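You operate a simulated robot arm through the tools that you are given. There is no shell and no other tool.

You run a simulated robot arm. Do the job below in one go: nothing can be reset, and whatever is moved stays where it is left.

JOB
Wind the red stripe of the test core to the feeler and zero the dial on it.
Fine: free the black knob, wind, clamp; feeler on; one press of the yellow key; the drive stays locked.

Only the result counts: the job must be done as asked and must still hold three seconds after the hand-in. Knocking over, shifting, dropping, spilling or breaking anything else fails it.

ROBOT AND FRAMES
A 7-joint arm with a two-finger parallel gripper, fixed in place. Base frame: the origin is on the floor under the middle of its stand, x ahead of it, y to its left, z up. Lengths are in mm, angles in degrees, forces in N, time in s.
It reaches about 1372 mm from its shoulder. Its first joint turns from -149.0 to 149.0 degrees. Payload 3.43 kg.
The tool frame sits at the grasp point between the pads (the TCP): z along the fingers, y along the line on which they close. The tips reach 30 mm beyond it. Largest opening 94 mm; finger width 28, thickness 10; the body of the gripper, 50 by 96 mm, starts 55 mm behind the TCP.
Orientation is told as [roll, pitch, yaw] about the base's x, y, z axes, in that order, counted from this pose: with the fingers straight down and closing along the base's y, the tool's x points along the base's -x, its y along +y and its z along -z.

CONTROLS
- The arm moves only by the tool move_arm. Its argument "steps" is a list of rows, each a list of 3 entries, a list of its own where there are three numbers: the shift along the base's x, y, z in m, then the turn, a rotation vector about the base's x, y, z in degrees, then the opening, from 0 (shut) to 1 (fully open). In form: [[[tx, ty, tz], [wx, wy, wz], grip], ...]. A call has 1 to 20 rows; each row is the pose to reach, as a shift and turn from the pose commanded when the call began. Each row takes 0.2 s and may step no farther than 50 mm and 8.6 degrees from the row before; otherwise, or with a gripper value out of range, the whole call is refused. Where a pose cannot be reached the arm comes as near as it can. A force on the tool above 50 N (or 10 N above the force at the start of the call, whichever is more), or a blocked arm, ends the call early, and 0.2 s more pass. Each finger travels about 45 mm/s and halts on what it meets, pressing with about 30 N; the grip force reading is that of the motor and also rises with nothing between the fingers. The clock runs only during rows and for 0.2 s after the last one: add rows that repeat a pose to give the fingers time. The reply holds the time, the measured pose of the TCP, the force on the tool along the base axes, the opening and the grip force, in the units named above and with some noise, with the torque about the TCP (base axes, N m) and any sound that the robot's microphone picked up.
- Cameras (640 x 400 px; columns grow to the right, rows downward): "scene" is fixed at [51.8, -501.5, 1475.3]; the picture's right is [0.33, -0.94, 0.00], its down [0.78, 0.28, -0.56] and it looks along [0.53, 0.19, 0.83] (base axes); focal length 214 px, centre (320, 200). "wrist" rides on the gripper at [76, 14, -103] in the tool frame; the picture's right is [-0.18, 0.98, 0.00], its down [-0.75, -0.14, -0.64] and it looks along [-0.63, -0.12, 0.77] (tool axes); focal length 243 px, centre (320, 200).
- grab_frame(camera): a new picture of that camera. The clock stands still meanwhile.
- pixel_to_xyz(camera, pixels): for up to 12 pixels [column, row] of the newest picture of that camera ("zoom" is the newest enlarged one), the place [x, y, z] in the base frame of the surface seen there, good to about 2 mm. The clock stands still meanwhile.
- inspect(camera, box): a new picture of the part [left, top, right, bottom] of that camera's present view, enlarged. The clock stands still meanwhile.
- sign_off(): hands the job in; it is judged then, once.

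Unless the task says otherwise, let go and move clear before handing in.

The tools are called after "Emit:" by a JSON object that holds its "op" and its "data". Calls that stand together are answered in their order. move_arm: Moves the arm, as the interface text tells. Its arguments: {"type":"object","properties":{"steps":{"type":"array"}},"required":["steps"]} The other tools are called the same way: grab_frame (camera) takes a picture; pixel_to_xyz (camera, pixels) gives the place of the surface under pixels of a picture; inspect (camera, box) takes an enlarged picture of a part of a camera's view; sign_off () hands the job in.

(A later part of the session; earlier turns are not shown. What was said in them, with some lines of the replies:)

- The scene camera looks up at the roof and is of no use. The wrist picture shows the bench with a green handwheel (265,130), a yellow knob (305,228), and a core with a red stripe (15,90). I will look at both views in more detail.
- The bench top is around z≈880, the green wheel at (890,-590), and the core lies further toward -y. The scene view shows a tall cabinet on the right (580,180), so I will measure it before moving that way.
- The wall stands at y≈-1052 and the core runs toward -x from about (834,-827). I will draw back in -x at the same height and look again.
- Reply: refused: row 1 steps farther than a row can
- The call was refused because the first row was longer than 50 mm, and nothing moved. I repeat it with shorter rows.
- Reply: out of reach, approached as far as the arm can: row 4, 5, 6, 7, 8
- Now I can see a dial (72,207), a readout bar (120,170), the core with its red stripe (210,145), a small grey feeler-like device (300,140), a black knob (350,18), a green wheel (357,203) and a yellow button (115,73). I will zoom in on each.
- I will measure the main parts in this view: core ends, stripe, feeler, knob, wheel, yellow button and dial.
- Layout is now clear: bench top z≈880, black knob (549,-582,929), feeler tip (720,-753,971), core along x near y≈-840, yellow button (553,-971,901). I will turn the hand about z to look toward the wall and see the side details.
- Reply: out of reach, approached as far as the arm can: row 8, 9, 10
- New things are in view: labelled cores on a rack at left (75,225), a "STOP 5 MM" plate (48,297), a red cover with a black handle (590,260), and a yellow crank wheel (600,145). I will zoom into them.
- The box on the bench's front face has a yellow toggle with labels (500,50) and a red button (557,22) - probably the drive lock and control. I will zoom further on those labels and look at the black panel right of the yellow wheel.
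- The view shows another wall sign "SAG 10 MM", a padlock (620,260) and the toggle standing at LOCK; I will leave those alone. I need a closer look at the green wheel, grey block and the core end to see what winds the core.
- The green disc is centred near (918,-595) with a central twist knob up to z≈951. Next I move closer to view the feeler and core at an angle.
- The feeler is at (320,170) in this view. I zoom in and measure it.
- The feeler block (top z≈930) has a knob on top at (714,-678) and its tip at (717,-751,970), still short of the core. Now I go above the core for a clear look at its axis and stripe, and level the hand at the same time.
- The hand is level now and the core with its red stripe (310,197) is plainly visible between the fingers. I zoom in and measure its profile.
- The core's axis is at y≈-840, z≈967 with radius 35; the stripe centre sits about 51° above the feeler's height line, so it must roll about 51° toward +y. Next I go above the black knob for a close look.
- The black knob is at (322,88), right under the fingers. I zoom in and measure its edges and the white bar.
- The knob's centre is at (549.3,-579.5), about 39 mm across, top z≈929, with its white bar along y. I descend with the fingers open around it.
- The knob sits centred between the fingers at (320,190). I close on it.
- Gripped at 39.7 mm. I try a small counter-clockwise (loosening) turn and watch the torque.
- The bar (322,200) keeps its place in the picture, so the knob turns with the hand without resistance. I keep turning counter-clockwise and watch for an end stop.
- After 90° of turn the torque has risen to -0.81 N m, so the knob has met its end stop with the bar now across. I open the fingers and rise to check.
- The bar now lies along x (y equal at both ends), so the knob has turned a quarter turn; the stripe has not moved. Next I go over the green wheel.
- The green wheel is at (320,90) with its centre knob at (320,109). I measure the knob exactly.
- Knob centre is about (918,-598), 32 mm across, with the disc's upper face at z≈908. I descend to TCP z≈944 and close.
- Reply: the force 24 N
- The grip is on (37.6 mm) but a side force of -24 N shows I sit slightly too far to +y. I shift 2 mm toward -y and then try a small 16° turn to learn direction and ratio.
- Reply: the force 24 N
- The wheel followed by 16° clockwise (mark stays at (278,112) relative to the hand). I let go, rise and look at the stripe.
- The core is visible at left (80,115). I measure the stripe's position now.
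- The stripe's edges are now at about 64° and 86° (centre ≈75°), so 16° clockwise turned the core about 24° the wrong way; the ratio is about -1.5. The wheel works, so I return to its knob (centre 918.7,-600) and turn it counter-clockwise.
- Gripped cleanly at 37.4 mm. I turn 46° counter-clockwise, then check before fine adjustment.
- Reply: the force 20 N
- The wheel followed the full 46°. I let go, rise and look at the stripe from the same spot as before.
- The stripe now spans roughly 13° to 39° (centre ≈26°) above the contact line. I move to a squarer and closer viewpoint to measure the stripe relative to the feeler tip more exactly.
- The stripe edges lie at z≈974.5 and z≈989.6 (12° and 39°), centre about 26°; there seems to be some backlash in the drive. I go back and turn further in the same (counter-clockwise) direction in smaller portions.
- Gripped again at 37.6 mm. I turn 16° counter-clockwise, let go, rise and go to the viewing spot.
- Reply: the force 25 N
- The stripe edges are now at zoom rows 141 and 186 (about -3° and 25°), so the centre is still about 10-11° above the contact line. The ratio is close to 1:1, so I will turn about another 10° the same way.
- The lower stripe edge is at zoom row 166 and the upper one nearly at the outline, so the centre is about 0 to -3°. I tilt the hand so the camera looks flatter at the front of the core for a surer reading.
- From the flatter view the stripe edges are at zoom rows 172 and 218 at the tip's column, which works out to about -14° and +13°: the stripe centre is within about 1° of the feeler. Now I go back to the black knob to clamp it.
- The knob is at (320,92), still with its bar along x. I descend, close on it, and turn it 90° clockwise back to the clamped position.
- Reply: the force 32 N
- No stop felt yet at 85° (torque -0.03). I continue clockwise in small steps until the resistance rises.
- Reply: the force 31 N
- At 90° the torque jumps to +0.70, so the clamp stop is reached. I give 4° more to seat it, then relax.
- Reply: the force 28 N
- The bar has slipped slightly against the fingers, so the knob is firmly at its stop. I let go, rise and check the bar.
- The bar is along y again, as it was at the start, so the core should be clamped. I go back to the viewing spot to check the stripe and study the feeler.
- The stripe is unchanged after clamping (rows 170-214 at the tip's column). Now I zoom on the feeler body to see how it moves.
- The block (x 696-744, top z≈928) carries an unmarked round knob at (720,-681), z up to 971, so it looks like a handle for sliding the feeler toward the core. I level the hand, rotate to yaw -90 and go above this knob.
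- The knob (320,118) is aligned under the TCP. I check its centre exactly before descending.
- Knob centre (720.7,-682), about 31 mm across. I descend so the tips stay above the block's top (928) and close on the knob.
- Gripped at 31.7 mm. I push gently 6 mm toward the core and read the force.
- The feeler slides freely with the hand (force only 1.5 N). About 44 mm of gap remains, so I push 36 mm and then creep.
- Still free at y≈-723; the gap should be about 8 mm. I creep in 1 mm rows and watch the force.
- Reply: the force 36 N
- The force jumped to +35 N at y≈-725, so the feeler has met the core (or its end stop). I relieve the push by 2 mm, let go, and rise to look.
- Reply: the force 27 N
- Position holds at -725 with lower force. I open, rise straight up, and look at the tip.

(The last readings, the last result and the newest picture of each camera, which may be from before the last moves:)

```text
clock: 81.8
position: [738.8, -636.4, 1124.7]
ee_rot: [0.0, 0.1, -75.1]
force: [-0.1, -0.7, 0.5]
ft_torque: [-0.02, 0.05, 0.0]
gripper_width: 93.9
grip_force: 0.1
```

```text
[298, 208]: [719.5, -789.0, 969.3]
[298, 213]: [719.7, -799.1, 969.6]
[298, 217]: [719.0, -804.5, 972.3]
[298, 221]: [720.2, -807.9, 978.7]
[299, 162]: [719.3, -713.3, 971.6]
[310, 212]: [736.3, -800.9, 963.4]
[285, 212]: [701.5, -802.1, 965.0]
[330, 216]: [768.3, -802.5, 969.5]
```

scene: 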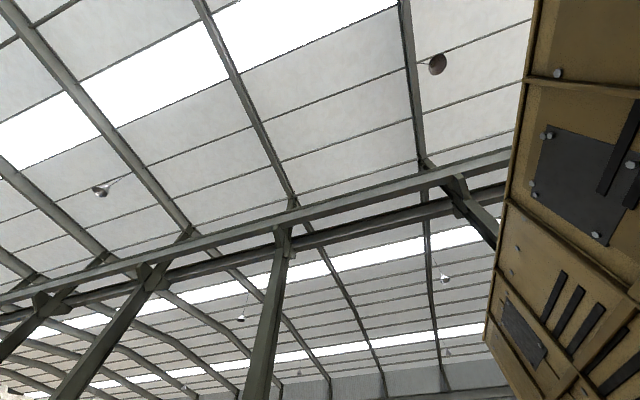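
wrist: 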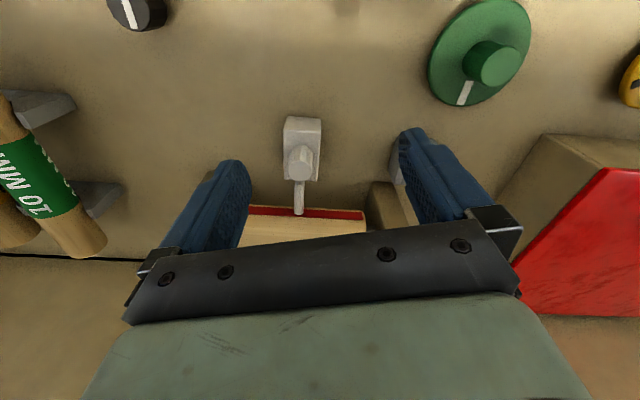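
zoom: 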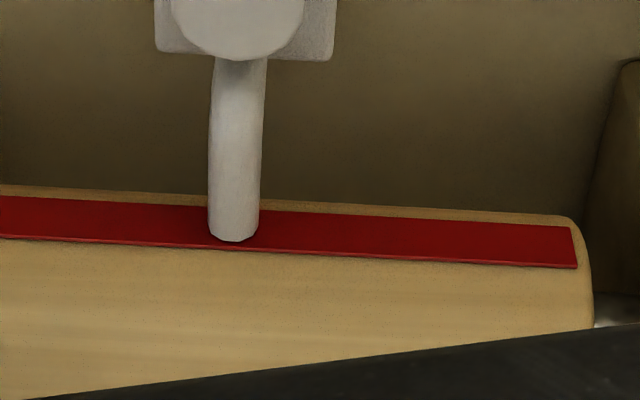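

The feeler tip now rests on the red stripe (tip at zoom (233,240)). I tilt down for a flatter look at contact and centring.

Emit:
{"op": "move_arm", "data": {"steps": [[[0, -0.005, -0.015], [-6, 0, 0], 1], [[0, -0.01, -0.03], [-12, 0, 0], 1], [[0, -0.016, -0.045], [-18, 0, 0], 1], [[0, -0.02, -0.055], [-24, 0, 0], 1], [[0, -0.02, -0.065], [-30, 0, 0], 1], [[0, -0.02, -0.065], [-30, 0, 0], 1]]}}

Emit:
{"op": "grab_frame", "data": {"camera": "wrist"}}

Emit:
{"op": "inspect", "data": {"camera": "wrist", "box": [255, 120, 375, 220]}}

```text
clock: 83.2
position: [737.9, -657.5, 1059.2]
ee_rot: [-8.4, -29.0, -72.8]
force: [0.5, -0.4, -0.3]
ft_torque: [-0.01, 0.0, -0.04]
gripper_width: 93.8
grip_force: 0.1
```

```text
taken
```

wrist: 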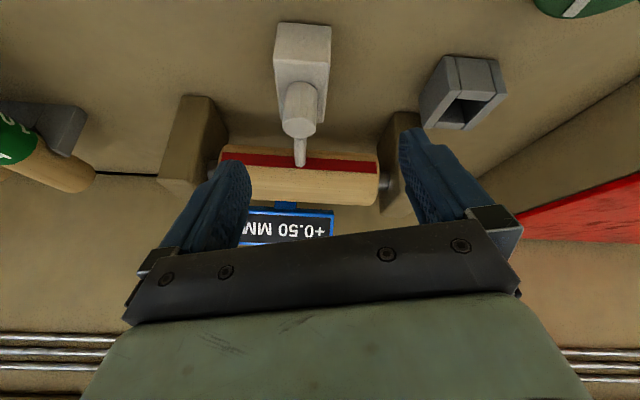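

```text
4.00 times, centred on (315, 170) of wrist
```

zoom: 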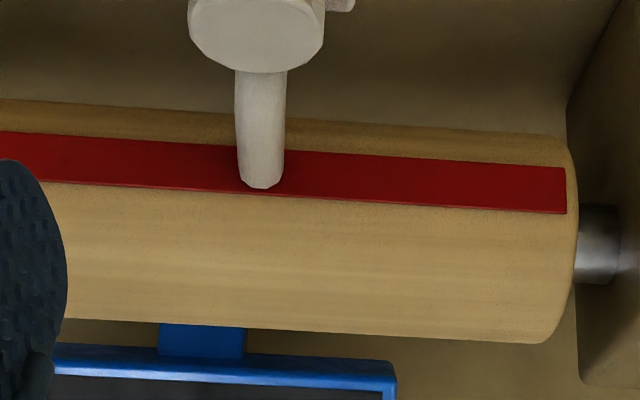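

The readout now shows "+0.50 MM" (290,228), so the feeler is on. I zoom on the display and check the stripe edges next to the tip.

Emit:
{"op": "inspect", "data": {"camera": "wrist", "box": [235, 195, 345, 260]}}

Emit:
{"op": "pixel_to_xyz", "data": {"camera": "wrist", "pixels": [[312, 158], [312, 162], [312, 166], [312, 170], [290, 156], [290, 160], [290, 164], [290, 167], [300, 160], [300, 165]]}}

```text
5.82 times, centred on (290, 228) of wrist
```

zoom: 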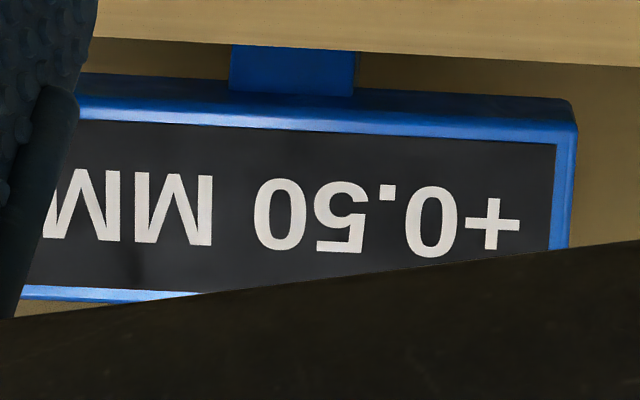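

```text
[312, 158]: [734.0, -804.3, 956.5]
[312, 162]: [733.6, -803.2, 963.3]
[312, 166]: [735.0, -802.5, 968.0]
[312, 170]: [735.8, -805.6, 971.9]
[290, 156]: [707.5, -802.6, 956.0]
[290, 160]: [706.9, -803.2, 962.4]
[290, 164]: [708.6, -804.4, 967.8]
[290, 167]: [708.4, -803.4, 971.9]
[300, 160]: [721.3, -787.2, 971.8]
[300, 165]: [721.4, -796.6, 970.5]
```

Geometry from this view gives the stripe edges at about -14.5° and +12.6°, so the feeler stands within about 1° of the stripe's centre. Now for the yellow key: I level the hand, rise, and move over to look at the key and its surroundings.

Emit:
{"op": "move_arm", "data": {"steps": [[[0, 0.005, 0.02], [7.5, 0, 0], 1], [[0, 0.01, 0.04], [15, 0, 0], 1], [[0, 0.016, 0.06], [22.5, 0, 0], 1], [[0, 0.02, 0.08], [30, 0, 0], 1], [[0, 0.02, 0.1], [30, 0, 0], 1], [[0, 0.02, 0.1], [30, 0, 0], 1]]}}

Emit:
{"op": "move_arm", "data": {"steps": [[[-0.035, -0.025, 0.01], [0, 0, 3], 1], [[-0.07, -0.05, 0.02], [0, 0, 6], 1], [[-0.105, -0.075, 0.02], [0, 0, 9], 1], [[-0.14, -0.1, 0.02], [0, 0, 12], 1], [[-0.175, -0.125, 0.02], [0, 0, 15], 1], [[-0.185, -0.15, 0.02], [0, 0, 15], 1], [[-0.185, -0.15, 0.02], [0, 0, 15], 1]]}}

Emit:
{"op": "grab_frame", "data": {"camera": "wrist"}}

```text
clock: 84.6
position: [737.7, -636.8, 1159.3]
ee_rot: [0.1, 0.2, -75.0]
force: [0.0, -0.2, 1.2]
ft_torque: [0.02, -0.01, 0.0]
gripper_width: 94.0
grip_force: 0.0
```

```text
clock: 86.2
position: [553.3, -786.0, 1180.4]
ee_rot: [0.1, 0.2, -60.1]
force: [0.3, 0.3, 0.4]
ft_torque: [0.0, -0.02, -0.02]
gripper_width: 93.9
grip_force: 0.1
```

```text
taken
```

wrist: 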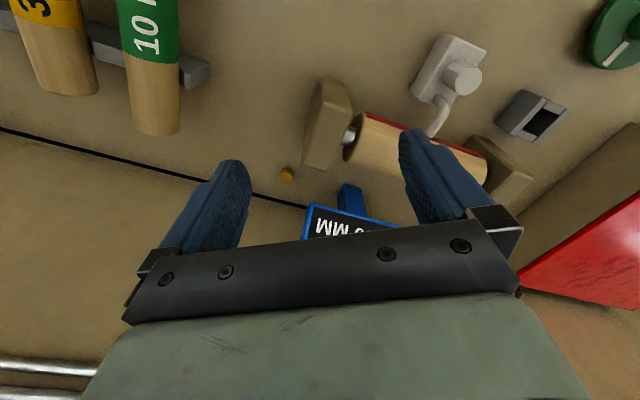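

The yellow key is at (287,174) and the display's left end at (307,207). I measure the clearances.

Emit:
{"op": "inspect", "data": {"camera": "wrist", "box": [250, 130, 400, 245]}}

Emit:
{"op": "pixel_to_xyz", "data": {"camera": "wrist", "pixels": [[287, 174], [282, 174], [292, 176], [309, 207], [307, 225], [320, 210], [345, 195], [305, 150], [318, 85], [325, 110], [100, 220], [60, 370]]}}

```text
3.48 times, centred on (325, 188) of wrist
```

zoom: 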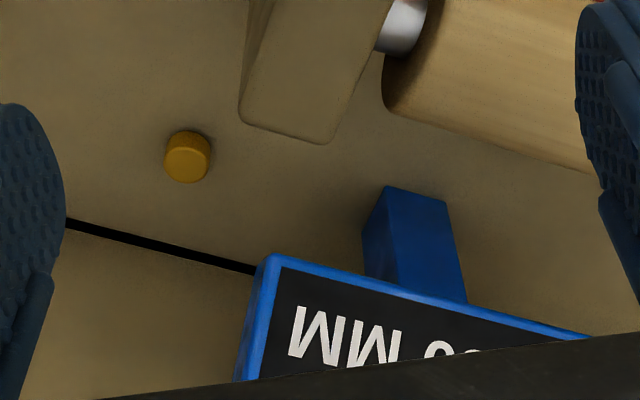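

```text
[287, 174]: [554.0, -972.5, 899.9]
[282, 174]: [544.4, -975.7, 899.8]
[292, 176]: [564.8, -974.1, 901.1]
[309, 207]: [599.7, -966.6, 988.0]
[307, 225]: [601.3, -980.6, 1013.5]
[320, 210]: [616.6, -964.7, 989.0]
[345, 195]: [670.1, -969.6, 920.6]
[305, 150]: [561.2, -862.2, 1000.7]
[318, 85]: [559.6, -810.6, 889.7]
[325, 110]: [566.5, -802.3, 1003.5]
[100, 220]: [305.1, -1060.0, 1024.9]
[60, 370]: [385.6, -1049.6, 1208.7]
```

Key centre is about (554,-973), top z≈900, with the display's left edge at x≈600 and the pillow block up to y≈-880. I close the fingers, turn to yaw 0, lean the wrist slightly away from the display, and move above the key.

Emit:
{"op": "move_arm", "data": {"steps": [[[0, 0, 0], [0, 0, 7.5], 0], [[0, 0, 0], [0, 0, 15], 0], [[0, 0, 0], [0, 0, 22.5], 0], [[0, 0, 0], [0, 0, 30], 0], [[0, 0, 0], [0, 0, 37.5], 0], [[0, 0, 0], [0, 0, 45], 0], [[0, 0, 0], [0, 0, 52.5], 0], [[0, 0, 0], [0, 0, 60], 0], [[0, 0, 0], [0, 0, 60], 0]]}}

Emit:
{"op": "grab_frame", "data": {"camera": "wrist"}}

```text
clock: 88.2
position: [553.2, -785.9, 1179.9]
ee_rot: [-0.1, 0.2, 0.0]
force: [0.6, 0.1, -0.4]
ft_torque: [0.0, -0.01, -0.03]
gripper_width: 0.0
grip_force: 29.9
```

```text
taken
```

wrist: 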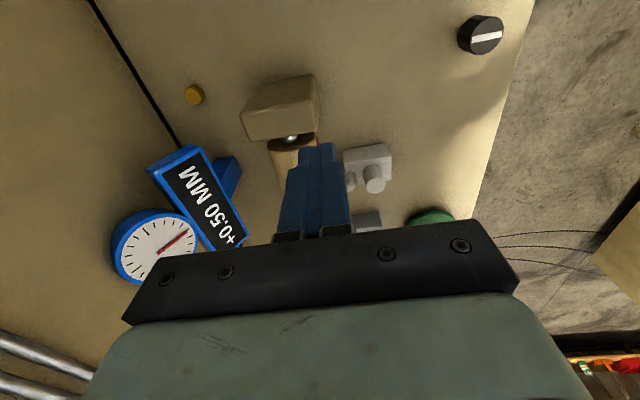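

The hand is at yaw 0 with fingers shut; the dial needle has swung over and the display still reads +0.50 MM. I measure the dial and display edges before moving toward the wall.

Emit:
{"op": "inspect", "data": {"camera": "wrist", "box": [90, 70, 270, 300]}}

Emit:
{"op": "pixel_to_xyz", "data": {"camera": "wrist", "pixels": [[194, 95], [150, 170], [158, 165], [195, 148], [113, 235], [150, 212], [120, 265], [160, 240], [245, 100], [255, 135], [310, 80], [187, 95]]}}

```text
1.74 times, centred on (180, 185) of wrist
```

zoom: 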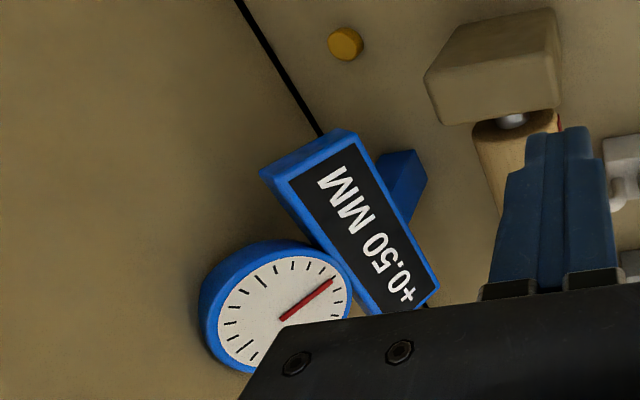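

```text
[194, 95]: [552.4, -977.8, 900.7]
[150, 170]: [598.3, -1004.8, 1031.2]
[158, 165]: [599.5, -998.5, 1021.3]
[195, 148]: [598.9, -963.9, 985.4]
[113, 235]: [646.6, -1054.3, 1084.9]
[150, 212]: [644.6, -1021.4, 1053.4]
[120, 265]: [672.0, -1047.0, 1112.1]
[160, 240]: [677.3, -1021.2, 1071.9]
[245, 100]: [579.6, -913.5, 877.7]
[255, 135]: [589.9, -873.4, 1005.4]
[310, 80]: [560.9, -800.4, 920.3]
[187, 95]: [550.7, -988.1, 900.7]
```

Display edge is at x≈598 and the dial edge at x≈640, so there is room at yaw 0. The key's centre is about (553,-976); I move over it at height with a 6° lean.

Emit:
{"op": "move_arm", "data": {"steps": [[[-0.001, -0.04, 0], [0, -1.5, 0], 0], [[-0.002, -0.08, 0], [0, -3, 0], 0], [[-0.003, -0.12, 0], [0, -4.5, 0], 0], [[-0.003, -0.16, -0.01], [0, -6, 0], 0], [[-0.003, -0.19, -0.03], [0, -6, 0], 0], [[-0.003, -0.19, -0.07], [0, -6, 0], 0], [[-0.003, -0.19, -0.11], [0, -6, 0], 0], [[-0.003, -0.19, -0.11], [0, -6, 0], 0]]}}

Emit:
{"op": "grab_frame", "data": {"camera": "wrist"}}

```text
clock: 90.0
position: [550.7, -976.0, 1068.2]
ee_rot: [0.1, -6.0, 0.0]
force: [-0.4, 0.0, -0.4]
ft_torque: [0.01, 0.01, 0.0]
gripper_width: 0.0
grip_force: 30.2
```

```text
taken
```

wrist: 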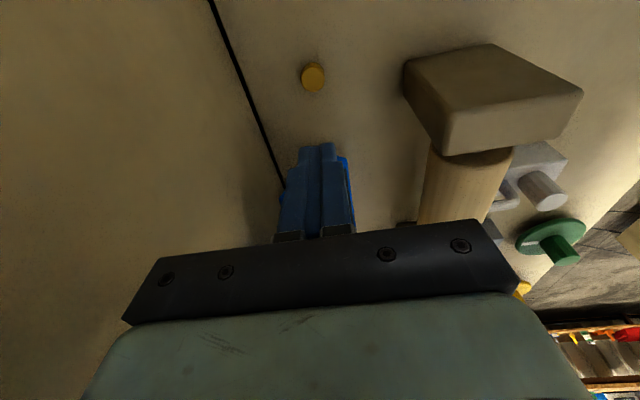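

The key is at (313,77). I measure its top precisely now from close by.

Emit:
{"op": "inspect", "data": {"camera": "wrist", "box": [280, 50, 350, 110]}}

Emit:
{"op": "pixel_to_xyz", "data": {"camera": "wrist", "pixels": [[313, 79], [313, 72], [313, 86], [304, 79], [322, 79], [308, 84], [318, 73], [340, 77]]}}

```text
6.67 times, centred on (315, 80) of wrist
```

zoom: 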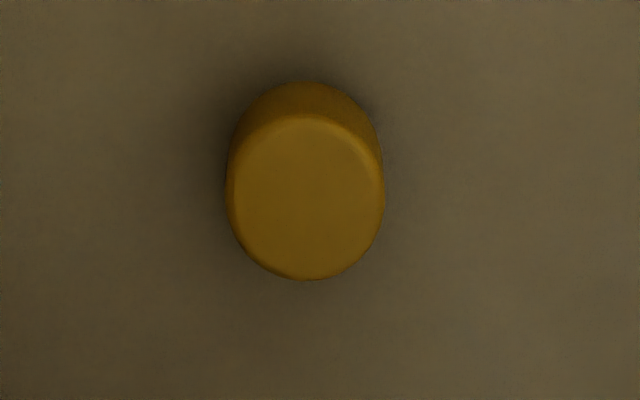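

```text
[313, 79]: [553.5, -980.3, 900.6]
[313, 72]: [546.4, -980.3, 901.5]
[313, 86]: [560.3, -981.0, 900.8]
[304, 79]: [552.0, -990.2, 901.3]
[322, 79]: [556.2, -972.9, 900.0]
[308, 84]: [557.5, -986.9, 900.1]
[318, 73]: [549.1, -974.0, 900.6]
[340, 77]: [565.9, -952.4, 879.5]
```

Key centre is (554,-980.5), top z≈900.6, radius 12. I shift 4.5 mm and descend to about 10 mm above it.

Emit:
{"op": "move_arm", "data": {"steps": [[[0, -0.0045, -0.03], [0, 0, 0], 0], [[0, -0.0045, -0.06], [0, 0, 0], 0], [[0, -0.0045, -0.09], [0, 0, 0], 0], [[0, -0.0045, -0.115], [0, 0, 0], 0], [[0, -0.0045, -0.127], [0, 0, 0], 0], [[0, -0.0045, -0.127], [0, 0, 0], 0]]}}

Emit:
{"op": "grab_frame", "data": {"camera": "wrist"}}

```text
clock: 91.4
position: [549.8, -980.3, 941.7]
ee_rot: [0.1, -5.9, -0.1]
force: [0.0, 0.2, -1.5]
ft_torque: [-0.02, -0.02, 0.03]
gripper_width: 0.2
grip_force: 29.9
```

```text
taken
```

wrist: 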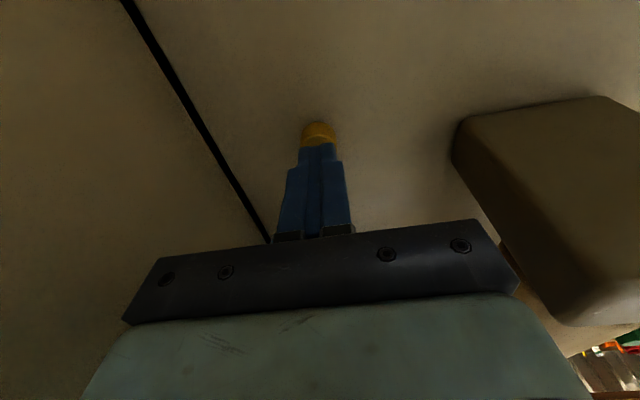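

The tips stand right above the key (318,130). I press down in small rows and watch force and sound.

Emit:
{"op": "move_arm", "data": {"steps": [[[0, 0, -0.004], [0, 0, 0], 0], [[0, 0, -0.008], [0, 0, 0], 0], [[0, 0, -0.01], [0, 0, 0], 0], [[0, 0, -0.011], [0, 0, 0], 0], [[0, 0, -0.012], [0, 0, 0], 0], [[0, 0, -0.013], [0, 0, 0], 0], [[0, 0, -0.014], [0, 0, 0], 0]]}}

```text
clock: 93.0
position: [550.1, -980.4, 928.7]
ee_rot: [0.2, -6.0, -0.1]
force: [0.5, -0.2, 2.5]
ft_torque: [-0.03, -0.01, 0.04]
gripper_width: 0.0
grip_force: 29.7
heard: click
```

A click was heard at TCP z≈928.7 with only 2.5 N, so the key has been pressed once. I lift straight up now and look at the display.

Emit:
{"op": "move_arm", "data": {"steps": [[[0, 0, 0.01], [0, 0, 0], 0], [[0, 0, 0.04], [0, 0, 0], 0], [[0, 0.01, 0.08], [0, 0, 0], 0], [[0, 0.02, 0.12], [0, 0, 0], 0], [[0, 0.05, 0.155], [0, 0, 0], 0], [[0, 0.09, 0.18], [0, 2, 0], 0], [[0, 0.13, 0.205], [0, 4, 0], 0], [[0, 0.17, 0.23], [0, 6, 0], 0], [[0, 0.195, 0.25], [0, 6, 0], 0], [[0, 0.195, 0.25], [0, 6, 0], 0]]}}

Emit:
{"op": "grab_frame", "data": {"camera": "wrist"}}

Emit:
{"op": "inspect", "data": {"camera": "wrist", "box": [90, 70, 270, 300]}}

```text
clock: 95.2
position: [550.2, -785.3, 1178.2]
ee_rot: [0.0, 0.1, -0.2]
force: [-0.7, 0.9, -0.3]
ft_torque: [0.03, 0.0, 0.03]
gripper_width: 0.0
grip_force: 29.6
```

```text
taken
```

wrist: 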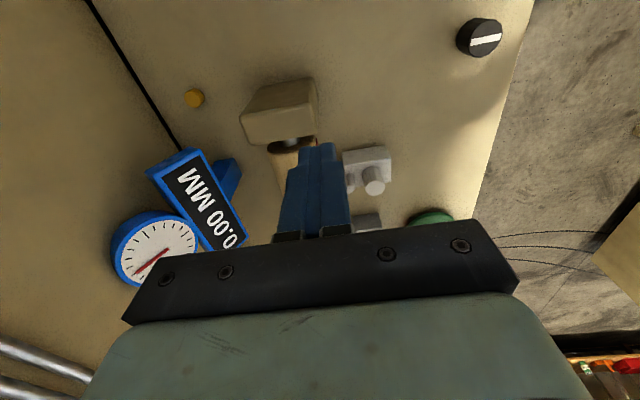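

```text
1.74 times, centred on (180, 185) of wrist
```

zoom: 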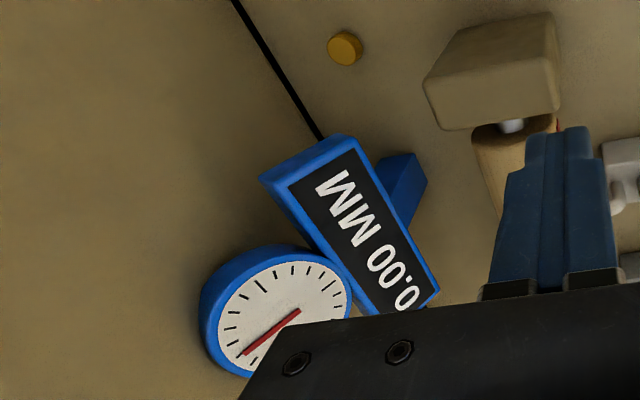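

The display reads 0.00 MM and the needle is back at the zero mark. I move clear and take a last look at the stripe, feeler, knob and display after a pause.

Emit:
{"op": "move_arm", "data": {"steps": [[[0.02, 0.02, 0], [0, 0, -8], 0.5], [[0.04, 0.04, 0], [0, 0, -16], 1], [[0.06, 0.06, 0], [0, 0, -24], 1], [[0.08, 0.08, 0], [0, 0, -32], 1], [[0.1, 0.1, 0], [0, 0, -40], 1], [[0.125, 0.12, 0], [0, 0, -48], 1], [[0.15, 0.135, 0], [0, 0, -56], 1], [[0.17, 0.145, 0], [0, 0, -64], 1], [[0.188, 0.148, -0.02], [0, 0, -70], 1], [[0.188, 0.148, -0.03], [0, 0, -75], 1], [[0.188, 0.143, -0.05], [-6, 0, -75], 1], [[0.188, 0.138, -0.07], [-12, 0, -75], 1], [[0.188, 0.132, -0.09], [-18, 0, -75], 1], [[0.188, 0.128, -0.11], [-24, 0, -75], 1], [[0.188, 0.128, -0.115], [-30, 0, -75], 1], [[0.188, 0.128, -0.115], [-30, 0, -75], 1]]}}

Emit:
{"op": "grab_frame", "data": {"camera": "wrist"}}

Emit:
{"op": "inspect", "data": {"camera": "wrist", "box": [235, 120, 375, 260]}}

```text
clock: 98.6
position: [738.0, -657.7, 1061.9]
ee_rot: [-22.4, -16.8, -73.5]
force: [0.2, 0.5, -0.5]
ft_torque: [0.01, -0.03, 0.02]
gripper_width: 93.8
grip_force: 0.0
```

```text
taken
```

wrist: 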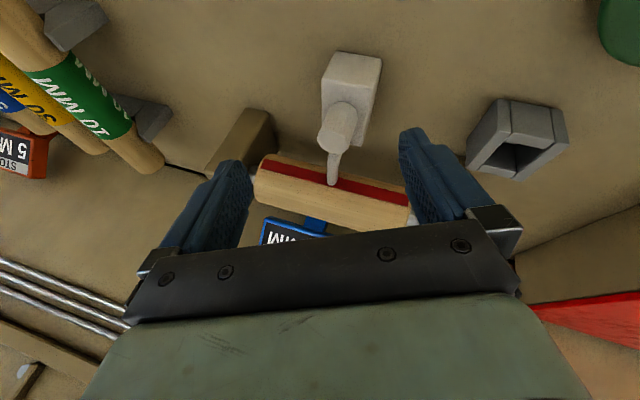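

```text
2.86 times, centred on (305, 190) of wrist
```

zoom: 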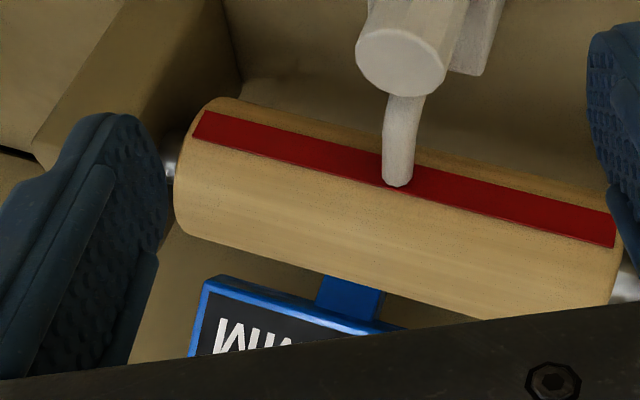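

The feeler tip sits on the red stripe, centred (zoom (398,180)), and nothing else has shifted. I rise clear of the bench and check the display once more before handing in.

Emit:
{"op": "move_arm", "data": {"steps": [[[0, 0.01, 0.04], [0, 0, 0], 1], [[0, 0.02, 0.08], [0, 0, 0], 1], [[-0.02, 0.03, 0.11], [0, 0, 0], 1], [[-0.05, 0.03, 0.13], [0, 0, 0], 1], [[-0.08, 0.03, 0.14], [0, 0, 0], 1], [[-0.08, 0.03, 0.14], [0, 0, 0], 1], [[-0.08, 0.03, 0.14], [0, 0, 0], 1]]}}

Emit:
{"op": "grab_frame", "data": {"camera": "wrist"}}

Emit:
{"op": "inspect", "data": {"camera": "wrist", "box": [200, 120, 420, 250]}}

```text
clock: 100.2
position: [658.1, -627.4, 1202.5]
ee_rot: [-22.3, -16.7, -73.4]
force: [0.1, 0.1, -1.1]
ft_torque: [0.0, 0.0, 0.03]
gripper_width: 94.1
grip_force: 0.2
```

```text
taken
```

wrist: 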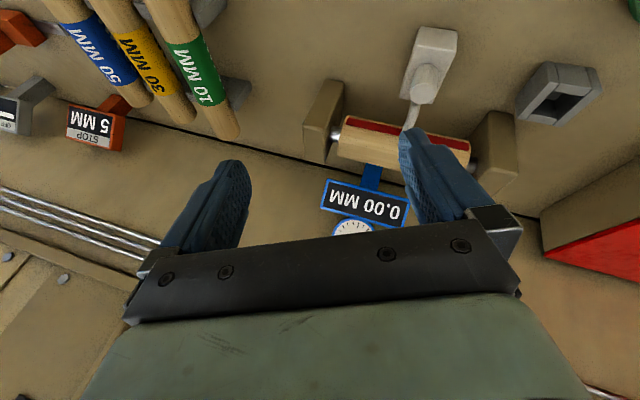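

```text
2.91 times, centred on (310, 185) of wrist
```

zoom: 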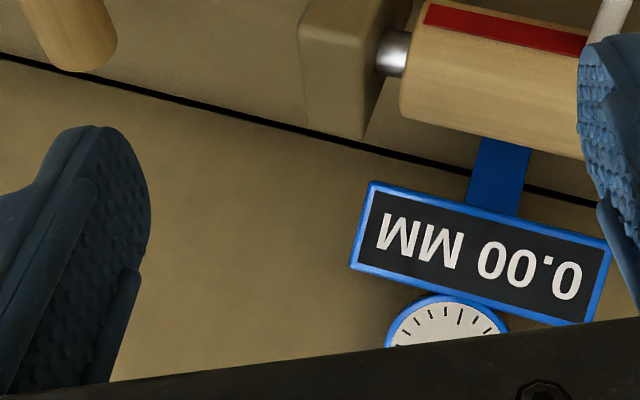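

The display still reads 0.00 MM (365,205), five seconds after the press. The feeler rests on the stripe, the black knob is clamped, the drive's toggle was never touched, and the hand is clear, so I hand the job in.

Emit:
{"op": "sign_off", "data": {}}

```text
The job is handed in.
```

The job is done and handed in: the red stripe is wound to the feeler and the dial is zeroed on it. No verdict came back with the hand-in.

- **Stripe:** I freed the black knob a quarter turn, wound the green wheel, then clamped the knob back at its stop. By my last measurement the stripe's centre is within about 1° of the feeler tip.
- **Feeler:** it was slid across until it touched the stripe. The display then read +0.50 MM.
- **Zeroing:** the yellow key got one press, with one click heard. The display went to 0.00 MM with the needle back at its zero mark, and the display still read 0.00 MM about seven seconds later.
- **Drive:** I never touched the drive lock. Its toggle stood at LOCK when I looked early on, but I did not look at it again at the end.

My first turn of the wheel went the wrong way by about 16°, and I reversed it. The hand is open and clear of the bench.
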